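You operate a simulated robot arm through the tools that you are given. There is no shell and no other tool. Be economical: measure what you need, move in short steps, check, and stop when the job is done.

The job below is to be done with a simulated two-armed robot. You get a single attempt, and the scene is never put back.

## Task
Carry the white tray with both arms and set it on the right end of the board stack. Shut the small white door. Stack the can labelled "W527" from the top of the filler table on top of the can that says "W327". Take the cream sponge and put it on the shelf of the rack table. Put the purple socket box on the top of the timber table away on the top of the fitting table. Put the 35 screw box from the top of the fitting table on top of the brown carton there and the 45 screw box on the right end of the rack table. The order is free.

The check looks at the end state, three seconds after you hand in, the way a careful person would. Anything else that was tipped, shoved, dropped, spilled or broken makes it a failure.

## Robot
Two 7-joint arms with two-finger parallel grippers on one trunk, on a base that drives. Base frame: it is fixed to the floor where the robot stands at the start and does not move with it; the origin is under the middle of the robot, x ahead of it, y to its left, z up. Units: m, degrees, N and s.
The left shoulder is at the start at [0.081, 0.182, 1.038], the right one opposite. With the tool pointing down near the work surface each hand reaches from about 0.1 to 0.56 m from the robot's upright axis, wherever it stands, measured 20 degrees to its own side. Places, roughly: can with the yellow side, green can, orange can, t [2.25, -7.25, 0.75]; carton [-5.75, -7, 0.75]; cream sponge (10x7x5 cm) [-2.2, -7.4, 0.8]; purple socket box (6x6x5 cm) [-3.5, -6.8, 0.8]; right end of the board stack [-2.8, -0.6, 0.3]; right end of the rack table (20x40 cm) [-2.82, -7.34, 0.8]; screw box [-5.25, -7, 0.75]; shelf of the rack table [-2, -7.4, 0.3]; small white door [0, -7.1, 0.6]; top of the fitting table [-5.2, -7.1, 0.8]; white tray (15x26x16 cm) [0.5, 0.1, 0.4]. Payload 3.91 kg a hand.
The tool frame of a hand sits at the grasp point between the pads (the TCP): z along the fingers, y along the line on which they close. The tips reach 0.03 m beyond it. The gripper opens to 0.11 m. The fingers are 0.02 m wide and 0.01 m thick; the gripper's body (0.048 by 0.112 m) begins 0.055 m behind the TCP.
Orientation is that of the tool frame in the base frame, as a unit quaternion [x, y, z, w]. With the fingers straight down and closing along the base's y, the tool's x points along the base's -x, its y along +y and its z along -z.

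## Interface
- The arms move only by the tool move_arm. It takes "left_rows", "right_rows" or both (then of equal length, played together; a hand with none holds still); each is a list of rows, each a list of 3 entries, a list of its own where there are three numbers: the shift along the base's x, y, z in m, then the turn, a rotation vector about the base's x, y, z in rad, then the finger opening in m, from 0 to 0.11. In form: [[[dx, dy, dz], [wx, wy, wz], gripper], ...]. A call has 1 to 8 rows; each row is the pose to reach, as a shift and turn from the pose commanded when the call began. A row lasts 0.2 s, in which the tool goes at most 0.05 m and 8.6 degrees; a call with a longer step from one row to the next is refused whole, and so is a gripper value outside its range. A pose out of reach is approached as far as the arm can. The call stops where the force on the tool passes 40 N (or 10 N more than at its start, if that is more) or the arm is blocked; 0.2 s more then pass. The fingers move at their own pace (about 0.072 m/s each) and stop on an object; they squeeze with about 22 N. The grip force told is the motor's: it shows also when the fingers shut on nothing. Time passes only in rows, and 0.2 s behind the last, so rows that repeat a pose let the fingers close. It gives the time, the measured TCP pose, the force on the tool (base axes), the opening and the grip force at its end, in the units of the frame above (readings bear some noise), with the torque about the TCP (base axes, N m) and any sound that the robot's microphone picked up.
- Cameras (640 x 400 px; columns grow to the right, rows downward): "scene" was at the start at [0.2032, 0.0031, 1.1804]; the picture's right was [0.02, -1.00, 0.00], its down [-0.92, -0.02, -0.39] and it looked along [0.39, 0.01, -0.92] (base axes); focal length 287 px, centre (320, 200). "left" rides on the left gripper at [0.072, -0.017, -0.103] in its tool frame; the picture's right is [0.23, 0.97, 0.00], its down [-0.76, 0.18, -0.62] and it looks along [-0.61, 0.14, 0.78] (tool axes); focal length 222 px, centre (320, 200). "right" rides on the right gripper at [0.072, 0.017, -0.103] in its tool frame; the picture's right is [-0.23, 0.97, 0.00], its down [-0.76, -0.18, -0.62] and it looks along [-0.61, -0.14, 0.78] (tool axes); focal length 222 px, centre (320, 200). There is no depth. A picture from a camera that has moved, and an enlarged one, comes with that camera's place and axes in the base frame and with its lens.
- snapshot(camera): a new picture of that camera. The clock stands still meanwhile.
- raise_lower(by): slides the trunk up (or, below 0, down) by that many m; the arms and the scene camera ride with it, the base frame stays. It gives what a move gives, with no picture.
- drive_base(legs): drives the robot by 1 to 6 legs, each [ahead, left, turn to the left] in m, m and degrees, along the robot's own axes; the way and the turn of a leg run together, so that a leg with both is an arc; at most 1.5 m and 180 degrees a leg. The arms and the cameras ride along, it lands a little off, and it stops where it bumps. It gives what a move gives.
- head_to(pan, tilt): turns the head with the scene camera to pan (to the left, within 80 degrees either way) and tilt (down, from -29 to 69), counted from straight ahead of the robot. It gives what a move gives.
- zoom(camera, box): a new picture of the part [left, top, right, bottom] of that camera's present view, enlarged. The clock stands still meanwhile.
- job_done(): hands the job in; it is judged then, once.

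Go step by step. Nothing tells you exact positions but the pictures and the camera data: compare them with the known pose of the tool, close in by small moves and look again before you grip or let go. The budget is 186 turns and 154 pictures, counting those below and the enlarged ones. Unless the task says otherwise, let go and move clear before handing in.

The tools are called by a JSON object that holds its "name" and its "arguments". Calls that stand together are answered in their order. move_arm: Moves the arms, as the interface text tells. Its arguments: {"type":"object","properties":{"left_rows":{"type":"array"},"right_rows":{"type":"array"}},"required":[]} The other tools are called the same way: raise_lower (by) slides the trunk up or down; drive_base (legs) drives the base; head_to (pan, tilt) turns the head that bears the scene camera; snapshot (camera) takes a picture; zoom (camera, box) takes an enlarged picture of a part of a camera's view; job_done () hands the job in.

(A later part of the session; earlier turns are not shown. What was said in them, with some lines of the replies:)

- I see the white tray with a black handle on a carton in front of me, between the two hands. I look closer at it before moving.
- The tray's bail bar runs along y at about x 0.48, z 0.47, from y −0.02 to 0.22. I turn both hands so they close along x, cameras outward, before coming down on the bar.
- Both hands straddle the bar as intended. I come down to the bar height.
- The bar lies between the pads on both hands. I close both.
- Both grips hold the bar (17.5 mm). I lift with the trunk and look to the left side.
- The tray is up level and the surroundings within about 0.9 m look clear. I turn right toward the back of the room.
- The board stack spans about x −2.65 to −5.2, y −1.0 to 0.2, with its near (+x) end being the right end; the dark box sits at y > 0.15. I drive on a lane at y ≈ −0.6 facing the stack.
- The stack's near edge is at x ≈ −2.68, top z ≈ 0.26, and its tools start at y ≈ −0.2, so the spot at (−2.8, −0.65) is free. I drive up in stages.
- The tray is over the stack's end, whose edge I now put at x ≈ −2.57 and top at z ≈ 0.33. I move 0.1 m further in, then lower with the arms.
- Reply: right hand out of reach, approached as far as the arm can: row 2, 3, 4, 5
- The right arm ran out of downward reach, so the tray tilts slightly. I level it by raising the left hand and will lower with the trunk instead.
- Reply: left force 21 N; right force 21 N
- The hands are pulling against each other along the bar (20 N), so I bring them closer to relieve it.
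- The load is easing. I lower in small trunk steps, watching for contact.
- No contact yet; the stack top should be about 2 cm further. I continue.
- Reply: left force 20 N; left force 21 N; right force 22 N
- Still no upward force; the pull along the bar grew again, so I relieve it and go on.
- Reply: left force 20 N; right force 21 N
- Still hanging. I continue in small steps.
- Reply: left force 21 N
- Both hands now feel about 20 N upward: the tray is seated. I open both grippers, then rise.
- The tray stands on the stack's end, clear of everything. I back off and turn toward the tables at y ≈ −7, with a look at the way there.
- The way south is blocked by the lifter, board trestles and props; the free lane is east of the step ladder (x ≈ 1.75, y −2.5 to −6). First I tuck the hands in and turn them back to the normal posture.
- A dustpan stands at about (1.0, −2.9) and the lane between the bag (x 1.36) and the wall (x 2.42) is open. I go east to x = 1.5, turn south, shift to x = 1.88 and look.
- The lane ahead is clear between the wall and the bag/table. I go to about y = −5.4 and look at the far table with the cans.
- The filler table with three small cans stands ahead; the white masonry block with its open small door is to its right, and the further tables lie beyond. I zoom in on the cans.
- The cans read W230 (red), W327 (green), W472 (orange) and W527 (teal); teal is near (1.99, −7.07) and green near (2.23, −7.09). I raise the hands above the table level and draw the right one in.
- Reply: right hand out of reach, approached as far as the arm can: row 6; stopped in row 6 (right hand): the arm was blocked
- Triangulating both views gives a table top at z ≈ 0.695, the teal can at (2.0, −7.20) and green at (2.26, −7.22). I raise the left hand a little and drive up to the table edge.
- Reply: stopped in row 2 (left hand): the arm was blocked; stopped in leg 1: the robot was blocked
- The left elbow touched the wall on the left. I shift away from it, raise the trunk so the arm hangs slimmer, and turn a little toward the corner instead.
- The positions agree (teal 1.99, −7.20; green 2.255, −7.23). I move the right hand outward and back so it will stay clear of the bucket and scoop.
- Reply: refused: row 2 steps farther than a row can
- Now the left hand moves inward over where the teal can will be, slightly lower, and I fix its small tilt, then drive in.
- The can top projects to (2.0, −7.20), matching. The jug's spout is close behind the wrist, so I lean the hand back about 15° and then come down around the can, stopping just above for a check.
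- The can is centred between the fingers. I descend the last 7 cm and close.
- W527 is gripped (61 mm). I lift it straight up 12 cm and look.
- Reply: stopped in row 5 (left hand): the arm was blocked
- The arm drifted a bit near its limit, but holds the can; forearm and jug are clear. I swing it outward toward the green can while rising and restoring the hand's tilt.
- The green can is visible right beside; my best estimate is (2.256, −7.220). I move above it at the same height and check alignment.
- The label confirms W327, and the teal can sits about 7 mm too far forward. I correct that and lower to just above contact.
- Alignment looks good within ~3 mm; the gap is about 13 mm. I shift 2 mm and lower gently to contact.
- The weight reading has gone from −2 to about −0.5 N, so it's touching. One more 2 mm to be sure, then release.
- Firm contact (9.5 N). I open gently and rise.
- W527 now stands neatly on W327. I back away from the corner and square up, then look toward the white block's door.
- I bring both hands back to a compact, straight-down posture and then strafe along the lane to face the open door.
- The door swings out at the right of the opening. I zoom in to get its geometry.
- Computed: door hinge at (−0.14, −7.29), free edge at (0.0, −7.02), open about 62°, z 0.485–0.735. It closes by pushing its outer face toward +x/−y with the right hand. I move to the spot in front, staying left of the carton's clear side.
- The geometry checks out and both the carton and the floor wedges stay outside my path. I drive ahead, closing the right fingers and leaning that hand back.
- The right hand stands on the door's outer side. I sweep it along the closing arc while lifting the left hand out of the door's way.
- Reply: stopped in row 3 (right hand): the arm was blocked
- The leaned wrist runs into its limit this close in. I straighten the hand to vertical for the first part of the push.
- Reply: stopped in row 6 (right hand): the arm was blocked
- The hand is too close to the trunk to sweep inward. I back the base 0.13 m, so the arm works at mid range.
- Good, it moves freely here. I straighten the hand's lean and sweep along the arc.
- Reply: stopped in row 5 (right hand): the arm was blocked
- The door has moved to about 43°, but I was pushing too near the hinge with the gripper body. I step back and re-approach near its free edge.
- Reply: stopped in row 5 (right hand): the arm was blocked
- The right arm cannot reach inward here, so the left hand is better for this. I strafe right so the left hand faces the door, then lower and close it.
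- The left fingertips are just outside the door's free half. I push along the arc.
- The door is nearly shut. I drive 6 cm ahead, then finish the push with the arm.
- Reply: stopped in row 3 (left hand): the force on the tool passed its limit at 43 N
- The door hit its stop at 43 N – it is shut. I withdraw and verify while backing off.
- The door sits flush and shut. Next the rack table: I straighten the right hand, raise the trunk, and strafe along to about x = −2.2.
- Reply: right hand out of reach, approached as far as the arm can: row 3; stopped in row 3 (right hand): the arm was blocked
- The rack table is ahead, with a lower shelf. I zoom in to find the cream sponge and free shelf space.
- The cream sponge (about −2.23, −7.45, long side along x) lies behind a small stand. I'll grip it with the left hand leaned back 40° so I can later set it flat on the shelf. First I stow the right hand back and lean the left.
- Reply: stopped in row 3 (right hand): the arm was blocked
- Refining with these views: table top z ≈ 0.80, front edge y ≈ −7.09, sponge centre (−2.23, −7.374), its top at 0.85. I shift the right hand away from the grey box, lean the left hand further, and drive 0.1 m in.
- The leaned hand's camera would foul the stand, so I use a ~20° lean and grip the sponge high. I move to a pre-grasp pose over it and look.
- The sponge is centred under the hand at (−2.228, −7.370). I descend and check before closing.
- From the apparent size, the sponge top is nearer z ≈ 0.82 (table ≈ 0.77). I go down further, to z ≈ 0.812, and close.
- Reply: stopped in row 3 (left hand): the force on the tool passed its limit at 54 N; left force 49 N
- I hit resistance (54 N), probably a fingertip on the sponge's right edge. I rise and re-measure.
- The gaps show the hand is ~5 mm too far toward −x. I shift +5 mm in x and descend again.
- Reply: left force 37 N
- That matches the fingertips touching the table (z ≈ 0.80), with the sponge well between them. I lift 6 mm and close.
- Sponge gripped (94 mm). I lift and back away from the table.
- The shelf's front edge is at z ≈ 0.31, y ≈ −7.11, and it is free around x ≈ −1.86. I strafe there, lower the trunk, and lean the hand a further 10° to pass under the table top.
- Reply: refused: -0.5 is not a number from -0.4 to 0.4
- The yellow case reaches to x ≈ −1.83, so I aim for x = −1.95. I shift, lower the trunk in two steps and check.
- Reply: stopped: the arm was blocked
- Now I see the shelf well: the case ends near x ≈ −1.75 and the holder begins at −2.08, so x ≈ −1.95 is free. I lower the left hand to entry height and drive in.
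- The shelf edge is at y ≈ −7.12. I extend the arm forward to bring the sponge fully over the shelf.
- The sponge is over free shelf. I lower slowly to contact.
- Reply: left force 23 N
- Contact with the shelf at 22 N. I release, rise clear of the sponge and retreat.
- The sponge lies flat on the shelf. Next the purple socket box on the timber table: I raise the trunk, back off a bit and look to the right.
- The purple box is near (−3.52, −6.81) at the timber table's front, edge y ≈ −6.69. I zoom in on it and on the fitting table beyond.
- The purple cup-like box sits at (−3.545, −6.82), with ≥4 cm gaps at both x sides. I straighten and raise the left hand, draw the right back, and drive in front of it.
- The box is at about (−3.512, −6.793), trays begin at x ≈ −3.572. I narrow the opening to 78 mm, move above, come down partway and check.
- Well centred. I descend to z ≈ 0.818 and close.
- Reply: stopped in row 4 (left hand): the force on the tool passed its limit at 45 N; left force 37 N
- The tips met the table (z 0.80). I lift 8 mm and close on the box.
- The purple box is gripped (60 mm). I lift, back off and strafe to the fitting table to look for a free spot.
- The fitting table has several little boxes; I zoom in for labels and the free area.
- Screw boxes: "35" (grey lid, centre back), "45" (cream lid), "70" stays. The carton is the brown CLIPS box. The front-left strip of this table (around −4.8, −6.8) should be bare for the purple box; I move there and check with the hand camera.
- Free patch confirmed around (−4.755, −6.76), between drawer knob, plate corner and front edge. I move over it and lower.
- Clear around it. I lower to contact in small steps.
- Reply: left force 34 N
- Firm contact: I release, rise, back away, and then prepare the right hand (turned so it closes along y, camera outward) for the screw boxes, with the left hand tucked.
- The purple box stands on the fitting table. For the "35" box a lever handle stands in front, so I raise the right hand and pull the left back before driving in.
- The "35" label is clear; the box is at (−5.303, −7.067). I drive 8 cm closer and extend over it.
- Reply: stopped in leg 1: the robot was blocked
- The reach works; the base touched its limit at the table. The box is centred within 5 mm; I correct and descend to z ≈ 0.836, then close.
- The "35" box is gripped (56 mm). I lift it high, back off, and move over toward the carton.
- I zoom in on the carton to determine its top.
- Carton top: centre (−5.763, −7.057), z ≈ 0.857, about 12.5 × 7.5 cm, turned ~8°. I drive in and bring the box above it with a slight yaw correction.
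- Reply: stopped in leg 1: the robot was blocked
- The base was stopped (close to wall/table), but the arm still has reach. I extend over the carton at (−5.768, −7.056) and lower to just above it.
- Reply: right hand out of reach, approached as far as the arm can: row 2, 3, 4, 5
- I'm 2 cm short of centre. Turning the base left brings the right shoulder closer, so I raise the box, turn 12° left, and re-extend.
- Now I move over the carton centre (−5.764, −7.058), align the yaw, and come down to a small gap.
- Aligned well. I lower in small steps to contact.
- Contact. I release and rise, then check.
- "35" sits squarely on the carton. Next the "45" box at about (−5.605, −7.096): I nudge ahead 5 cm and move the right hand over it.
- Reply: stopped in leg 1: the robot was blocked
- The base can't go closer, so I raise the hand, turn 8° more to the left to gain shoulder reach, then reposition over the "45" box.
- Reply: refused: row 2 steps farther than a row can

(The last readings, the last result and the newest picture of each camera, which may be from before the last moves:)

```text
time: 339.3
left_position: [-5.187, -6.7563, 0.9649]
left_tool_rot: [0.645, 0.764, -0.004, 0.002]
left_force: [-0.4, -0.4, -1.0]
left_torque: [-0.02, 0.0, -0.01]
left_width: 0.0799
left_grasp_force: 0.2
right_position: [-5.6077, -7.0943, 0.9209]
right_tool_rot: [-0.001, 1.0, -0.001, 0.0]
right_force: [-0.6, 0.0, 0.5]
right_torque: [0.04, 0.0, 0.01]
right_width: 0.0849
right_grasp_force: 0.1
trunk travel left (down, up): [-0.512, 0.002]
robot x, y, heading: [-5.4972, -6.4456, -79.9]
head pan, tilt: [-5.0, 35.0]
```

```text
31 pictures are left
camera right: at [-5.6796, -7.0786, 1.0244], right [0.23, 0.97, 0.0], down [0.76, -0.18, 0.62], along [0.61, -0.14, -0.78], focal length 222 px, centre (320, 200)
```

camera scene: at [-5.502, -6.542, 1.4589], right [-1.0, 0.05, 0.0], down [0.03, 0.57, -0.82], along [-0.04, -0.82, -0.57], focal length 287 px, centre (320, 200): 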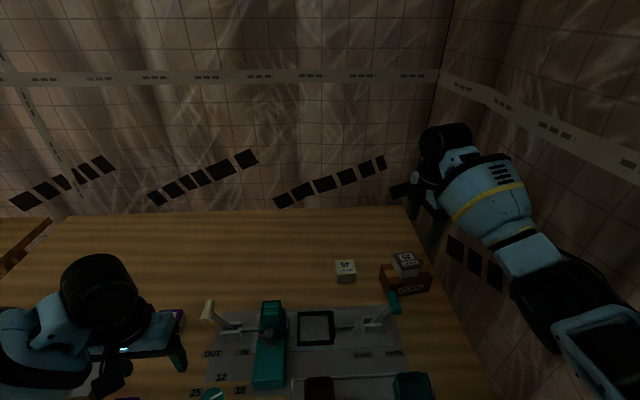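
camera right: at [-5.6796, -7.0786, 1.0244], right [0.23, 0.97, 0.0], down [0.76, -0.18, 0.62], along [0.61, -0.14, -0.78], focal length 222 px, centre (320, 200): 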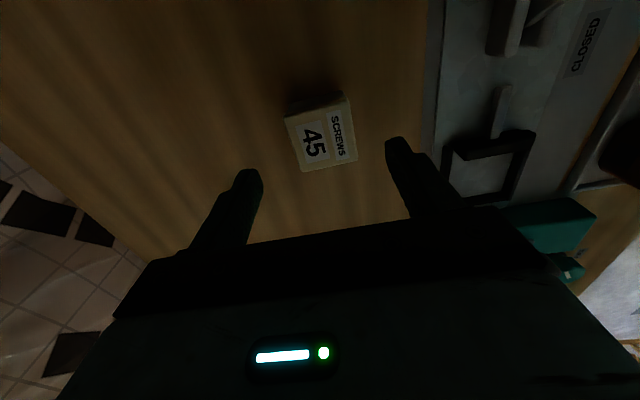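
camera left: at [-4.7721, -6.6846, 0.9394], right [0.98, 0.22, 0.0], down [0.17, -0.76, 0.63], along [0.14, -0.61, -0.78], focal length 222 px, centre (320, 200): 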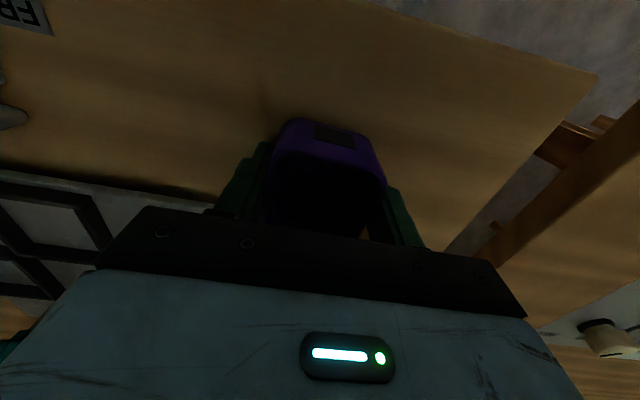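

Centred exactly at (−5.608, −7.094). I descend and grip.

{"name": "move_arm", "arguments": {"right_rows": [[[0, 0, -0.04], [0, 0, 0], 0.085], [[0, 0, -0.075], [0, 0, 0], 0.085], [[0, 0, -0.085], [0, 0, 0], 0.085], [[0, 0, -0.085], [0, 0, 0], 0.06], [[0, 0, -0.085], [0, 0, 0], 0.03], [[0, 0, -0.085], [0, 0, 0], 0.03], [[0, 0, -0.085], [0, 0, 0], 0.03]]}}

{"name": "move_arm", "arguments": {"right_rows": [[[0, 0, 0.045], [0, 0, 0], 0.03], [[0, 0, 0.09], [0, 0, 0], 0.03], [[0, 0, 0.135], [0, 0, 0], 0.03], [[0, 0, 0.18], [0, 0, 0], 0.03], [[0, 0.03, 0.21], [0, 0, 0], 0.03]]}}

{"name": "snapshot", "arguments": {"camera": "right"}}

```text
time: 340.9
left_position: [-5.1864, -6.7571, 0.9655]
left_tool_rot: [0.646, 0.764, -0.003, 0.003]
left_force: [-0.8, -0.4, 0.3]
left_torque: [-0.01, -0.01, 0.02]
left_width: 0.08
left_grasp_force: 0.1
right_position: [-5.6107, -7.0781, 0.8405]
right_tool_rot: [-0.002, 1.0, 0.0, 0.002]
right_force: [-0.2, -0.5, -0.5]
right_torque: [-0.01, -0.03, 0.02]
right_width: 0.0559
right_grasp_force: 22.3
right hand out of reach, approached as far as the arm can: row 2, 3, 4, 5, 6, 7
trunk travel left (down, up): [-0.512, 0.002]
robot x, y, heading: [-5.494, -6.4431, -80.2]
head pan, tilt: [-5.0, 35.0]
```

```text
time: 342.1
left_position: [-5.1874, -6.7562, 0.9657]
left_tool_rot: [0.646, 0.764, -0.004, 0.004]
left_force: [0.2, 0.0, 0.2]
left_torque: [0.02, -0.01, 0.03]
left_width: 0.0801
left_grasp_force: 0.1
right_position: [-5.6122, -7.0472, 1.051]
right_tool_rot: [-0.001, 1.0, -0.001, 0.001]
right_force: [-1.2, 0.6, -1.9]
right_torque: [-0.03, 0.01, 0.03]
right_width: 0.0559
right_grasp_force: 21.7
trunk travel left (down, up): [-0.512, 0.002]
robot x, y, heading: [-5.4962, -6.4464, -79.9]
head pan, tilt: [-5.0, 35.0]
```

```text
30 pictures are left
camera right: at [-5.6845, -7.0301, 1.1547], right [0.23, 0.97, 0.0], down [0.76, -0.18, 0.62], along [0.61, -0.14, -0.78], focal length 222 px, centre (320, 200)
```

right: 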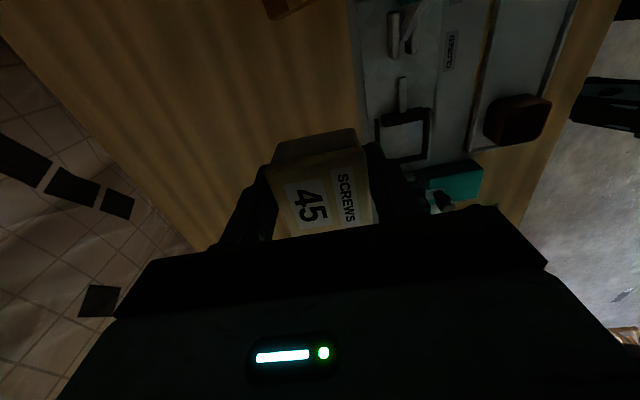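

"45" is in hand. I back off, square up, and strafe back to the rack table's right end.

{"name": "drive_base", "arguments": {"legs": [[-0.5, 0, 0], [0, 0, -10], [0, 1.45, 0], [0, 1.45, 0]]}}

{"name": "head_to", "arguments": {"pan": -5, "tilt": 40}}

{"name": "snapshot", "arguments": {"camera": "scene"}}

```text
time: 370.7
left_position: [-2.4439, -6.3379, 0.9655]
left_tool_rot: [0.718, 0.696, -0.003, 0.002]
left_force: [-0.1, -0.2, 0.0]
left_torque: [0.0, -0.01, -0.03]
left_width: 0.0799
left_grasp_force: 0.1
right_position: [-2.9172, -6.5389, 1.05]
right_tool_rot: [0.1, 0.995, 0.0, 0.001]
right_force: [-0.7, -0.8, -3.2]
right_torque: [-0.02, 0.03, 0.03]
right_width: 0.0558
right_grasp_force: 21.9
trunk travel left (down, up): [-0.512, 0.002]
robot x, y, heading: [-2.6886, -5.9708, -91.7]
head pan, tilt: [-5.0, 35.0]
```

```text
time: 371.4
left_position: [-2.4447, -6.3384, 0.9654]
left_tool_rot: [0.718, 0.696, -0.003, 0.003]
left_force: [0.1, 0.4, -0.2]
left_torque: [-0.01, 0.01, -0.01]
left_width: 0.08
left_grasp_force: 0.1
right_position: [-2.9178, -6.5393, 1.0498]
right_tool_rot: [0.098, 0.995, 0.0, 0.001]
right_force: [0.9, 0.6, -2.6]
right_torque: [0.0, -0.02, 0.0]
right_width: 0.0562
right_grasp_force: 22.5
trunk travel left (down, up): [-0.512, 0.002]
robot x, y, heading: [-2.6899, -5.9697, -91.7]
head pan, tilt: [-5.0, 40.0]
```

```text
29 pictures are left
camera scene: at [-2.6971, -6.0655, 1.4512], right [-0.99, 0.11, 0.0], down [0.07, 0.64, -0.77], along [-0.09, -0.76, -0.64], focal length 287 px, centre (320, 200)
```

scene: 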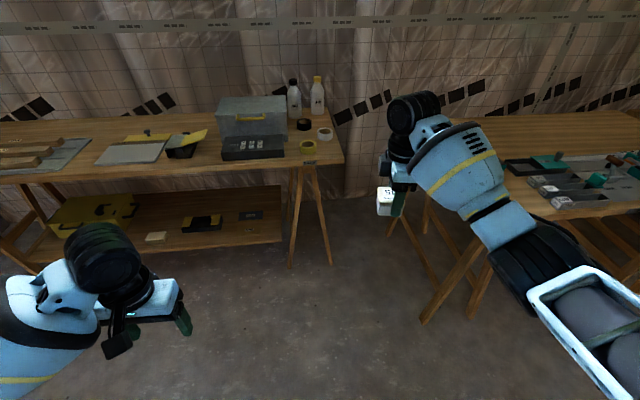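

I zoom in on the right end of the rack table to pick the exact spot.

{"name": "zoom", "arguments": {"camera": "scene", "box": [260, 90, 372, 160]}}

```text
5.71 times, centred on (316, 125) of scene
camera zoom: at [-2.6971, -6.0655, 1.4512], right [-0.99, 0.11, 0.0], down [0.07, 0.64, -0.77], along [-0.09, -0.76, -0.64], focal length 1640 px, centre (343, 629)
```

zoom: 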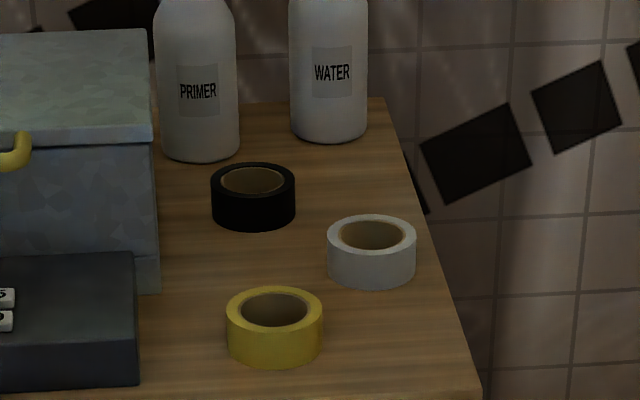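

Spot chosen: (−2.868, −7.18), right of the yellow tape and in front of the white one. I drive in and position the box above it.

{"name": "drive_base", "arguments": {"legs": [[0.68, 0.03, 1.5]]}}

```text
time: 375.1
left_position: [-2.4213, -7.0114, 0.965]
left_tool_rot: [0.713, 0.701, -0.002, 0.003]
left_force: [0.3, 0.1, 0.0]
left_torque: [-0.03, -0.01, -0.02]
left_width: 0.08
left_grasp_force: 0.1
right_position: [-2.8924, -7.2193, 1.0505]
right_tool_rot: [0.09, 0.996, 0.0, 0.001]
right_force: [0.3, 0.3, -2.6]
right_torque: [0.04, 0.01, -0.04]
right_width: 0.0557
right_grasp_force: 22.2
trunk travel left (down, up): [-0.512, 0.002]
robot x, y, heading: [-2.6656, -6.6517, -90.7]
head pan, tilt: [-5.0, 40.0]
```

{"name": "move_arm", "arguments": {"right_rows": [[[0.012, 0.02, -0.02], [0, 0, 0.09], 0.03], [[0.024, 0.039, -0.04], [0, 0, 0.18], 0.03], [[0.024, 0.039, -0.08], [0, 0, 0.18], 0.03], [[0.024, 0.039, -0.12], [0, 0, 0.18], 0.03], [[0.024, 0.039, -0.16], [0, 0, 0.18], 0.03]]}}

{"name": "snapshot", "arguments": {"camera": "scene"}}

{"name": "snapshot", "arguments": {"camera": "right"}}

```text
time: 376.3
left_position: [-2.4204, -7.0118, 0.9655]
left_tool_rot: [0.713, 0.702, -0.003, 0.003]
left_force: [-0.4, -0.6, 0.7]
left_torque: [0.01, -0.01, -0.01]
left_width: 0.0801
left_grasp_force: 0.1
right_position: [-2.8684, -7.182, 0.889]
right_tool_rot: [0.001, 1.0, 0.0, 0.001]
right_force: [0.3, 1.0, -3.0]
right_torque: [0.02, 0.04, 0.0]
right_width: 0.0557
right_grasp_force: 22.3
trunk travel left (down, up): [-0.512, 0.002]
robot x, y, heading: [-2.6719, -6.6438, -90.5]
head pan, tilt: [-5.0, 40.0]
```

```text
27 pictures are left
camera scene: at [-2.6782, -6.7436, 1.4511], right [-1.0, 0.1, 0.0], down [0.06, 0.64, -0.77], along [-0.07, -0.76, -0.64], focal length 287 px, centre (320, 200)
```

scene: 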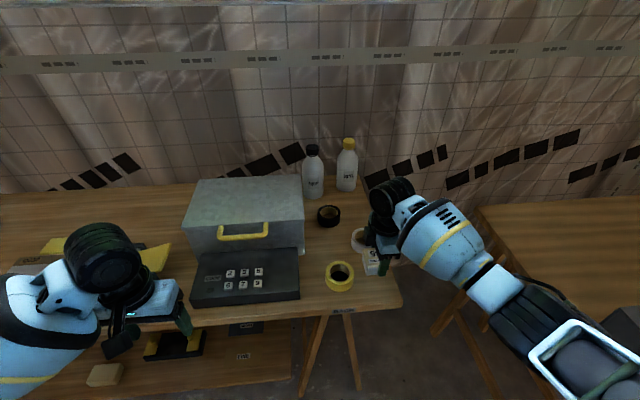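

```text
26 pictures are left
camera right: at [-2.9401, -7.1654, 0.9924], right [0.23, 0.97, 0.0], down [0.76, -0.18, 0.62], along [0.61, -0.14, -0.78], focal length 222 px, centre (320, 200)
```

right: 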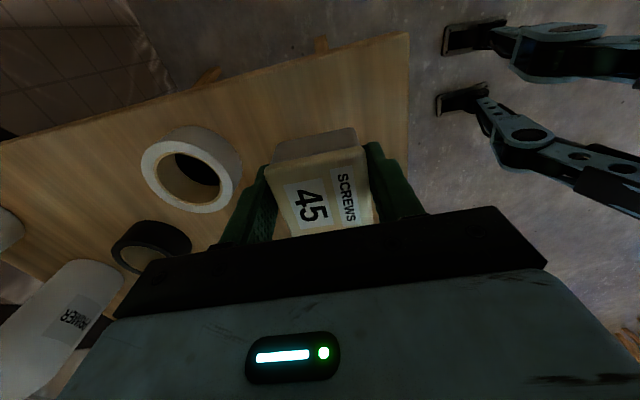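

The box clears both tapes and the edges. I shift 8 mm toward me and lower to contact.

{"name": "move_arm", "arguments": {"right_rows": [[[0.004, 0.008, -0.015], [0, 0, 0], 0.03], [[0.004, 0.008, -0.03], [0, 0, 0], 0.03], [[0.004, 0.008, -0.04], [0, 0, 0], 0.03], [[0.004, 0.008, -0.047], [0, 0, 0], 0.03], [[0.004, 0.008, -0.051], [0, 0, 0], 0.03]]}}

```text
time: 377.5
left_position: [-2.4206, -7.0108, 0.9658]
left_tool_rot: [0.713, 0.701, -0.003, 0.003]
left_force: [-0.7, 0.2, -0.4]
left_torque: [0.0, 0.03, -0.04]
left_width: 0.0801
left_grasp_force: 0.0
right_position: [-2.8624, -7.1737, 0.8395]
right_tool_rot: [0.0, 1.0, -0.001, 0.001]
right_force: [-0.8, 1.2, 3.3]
right_torque: [0.21, -0.1, 0.04]
right_width: 0.0557
right_grasp_force: 22.6
trunk travel left (down, up): [-0.512, 0.002]
robot x, y, heading: [-2.6675, -6.6462, -90.7]
head pan, tilt: [-5.0, 40.0]
```

Contact (load shifted from −3 N to +3 N). I release and rise.

{"name": "move_arm", "arguments": {"right_rows": [[[0, 0, -0.001], [0, 0, 0], 0.03], [[0, 0, 0], [0, 0, 0], 0.065], [[0, 0, 0], [0, 0, 0], 0.075], [[0, 0, 0], [0, 0, 0], 0.075], [[0, 0, 0.04], [0, 0, 0], 0.075], [[0, 0, 0.08], [0, 0, 0], 0.075], [[0, 0, 0.12], [0, 0, 0], 0.075], [[0, 0, 0.15], [0, 0, 0], 0.075]]}}

{"name": "drive_base", "arguments": {"legs": [[-0.6, 0, 0]]}}

{"name": "snapshot", "arguments": {"camera": "scene"}}

```text
time: 379.3
left_position: [-2.4211, -7.0111, 0.9644]
left_tool_rot: [0.713, 0.701, -0.003, 0.002]
left_force: [0.1, -0.6, 0.5]
left_torque: [0.0, -0.03, -0.01]
left_width: 0.0796
left_grasp_force: 0.0
right_position: [-2.8627, -7.1726, 0.9899]
right_tool_rot: [0.001, 1.0, 0.0, 0.001]
right_force: [0.6, 0.3, -0.3]
right_torque: [0.03, 0.0, -0.02]
right_width: 0.0749
right_grasp_force: 0.0
trunk travel left (down, up): [-0.512, 0.002]
robot x, y, heading: [-2.6696, -6.648, -90.6]
head pan, tilt: [-5.0, 40.0]
```

```text
time: 382.7
left_position: [-2.4144, -6.4109, 0.9649]
left_tool_rot: [0.712, 0.702, -0.002, 0.003]
left_force: [1.3, -0.9, -0.8]
left_torque: [0.02, 0.01, 0.01]
left_width: 0.0801
left_grasp_force: 0.0
right_position: [-2.8559, -6.5742, 0.9903]
right_tool_rot: [0.0, 1.0, -0.001, 0.001]
right_force: [-0.5, 0.2, 0.1]
right_torque: [0.02, -0.02, -0.02]
right_width: 0.0749
right_grasp_force: 0.0
trunk travel left (down, up): [-0.512, 0.002]
robot x, y, heading: [-2.6651, -6.0513, -90.4]
head pan, tilt: [-5.0, 40.0]
```

```text
25 pictures are left
camera scene: at [-2.6719, -6.1441, 1.4512], right [-1.0, 0.1, 0.0], down [0.06, 0.64, -0.77], along [-0.07, -0.76, -0.64], focal length 287 px, centre (320, 200)
```

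scene: 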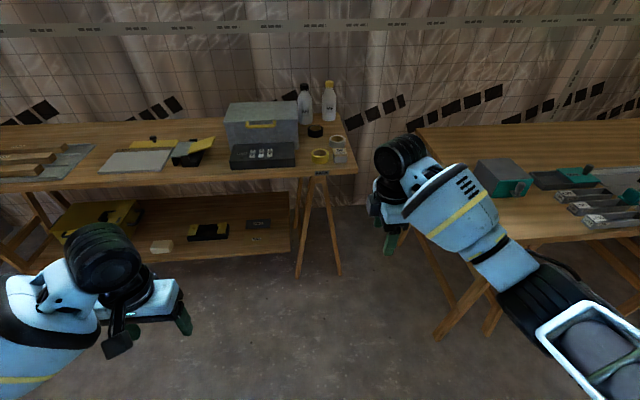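

The "45" box stands at the rack table's right end; a last close look before handing in.

{"name": "zoom", "arguments": {"camera": "scene", "box": [140, 100, 380, 260]}}

{"name": "head_to", "arguments": {"pan": -60, "tilt": 20}}

{"name": "snapshot", "arguments": {"camera": "scene"}}

```text
2.50 times, centred on (260, 180) of scene
camera zoom: at [-2.6719, -6.1441, 1.4512], right [-1.0, 0.1, 0.0], down [0.06, 0.64, -0.77], along [-0.07, -0.76, -0.64], focal length 717 px, centre (470, 250)
```

zoom: 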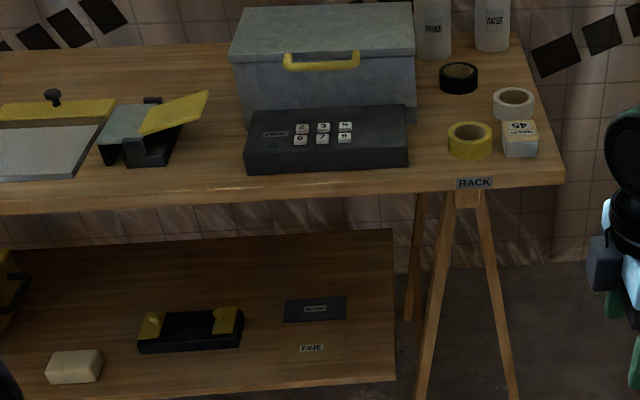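

```text
time: 383.9
left_position: [-2.4144, -6.4119, 0.9642]
left_tool_rot: [0.712, 0.702, -0.002, 0.002]
left_force: [0.2, -0.4, -0.1]
left_torque: [0.0, -0.01, -0.03]
left_width: 0.0801
left_grasp_force: 0.1
right_position: [-2.8572, -6.5752, 0.9894]
right_tool_rot: [0.0, 1.0, 0.0, 0.001]
right_force: [0.1, 0.0, -0.4]
right_torque: [-0.01, -0.02, -0.01]
right_width: 0.075
right_grasp_force: 0.0
trunk travel left (down, up): [-0.512, 0.002]
robot x, y, heading: [-2.6614, -6.0535, -90.6]
head pan, tilt: [-60.0, 20.0]
```

```text
23 pictures are left
camera scene: at [-2.7447, -6.1056, 1.4826], right [-0.49, 0.87, 0.0], down [0.3, 0.17, -0.94], along [-0.82, -0.46, -0.34], focal length 287 px, centre (320, 200)
```

scene: 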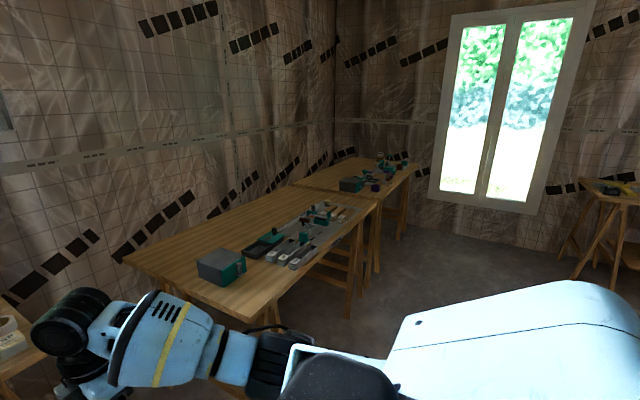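

Everything is in place: the tables look undisturbed and both hands are empty and clear. I hand the job in.

{"name": "job_done", "arguments": {}}

```text
The job is handed in.
```

I finished all seven moves and handed the job in; both hands were empty and clear. I checked each result by camera after placing it, and did not go back to the tray, the cans or the door at the end.

- **White tray:** carried with both hands and set on the right end of the board stack, clear of the tools there. It sits at a slight angle.
- **Small white door:** pushed until it hit its stop; it looked flush afterwards.
- **Cans:** "W527" stands upright on "W327".
- **Cream sponge:** lies flat on the shelf of the rack table, between the yellow case and the black holder.
- **Purple socket box:** on the bare front-left part of the fitting table top.
- **"35" screw box:** sits on the brown carton.
- **"45" screw box:** on the right end of the rack table, beside the yellow and white tapes.

The base stopped against an obstacle four times: once when the left elbow met the wall by the filler table, and three times in front of the fitting table. I saw nothing moved or tipped from it.
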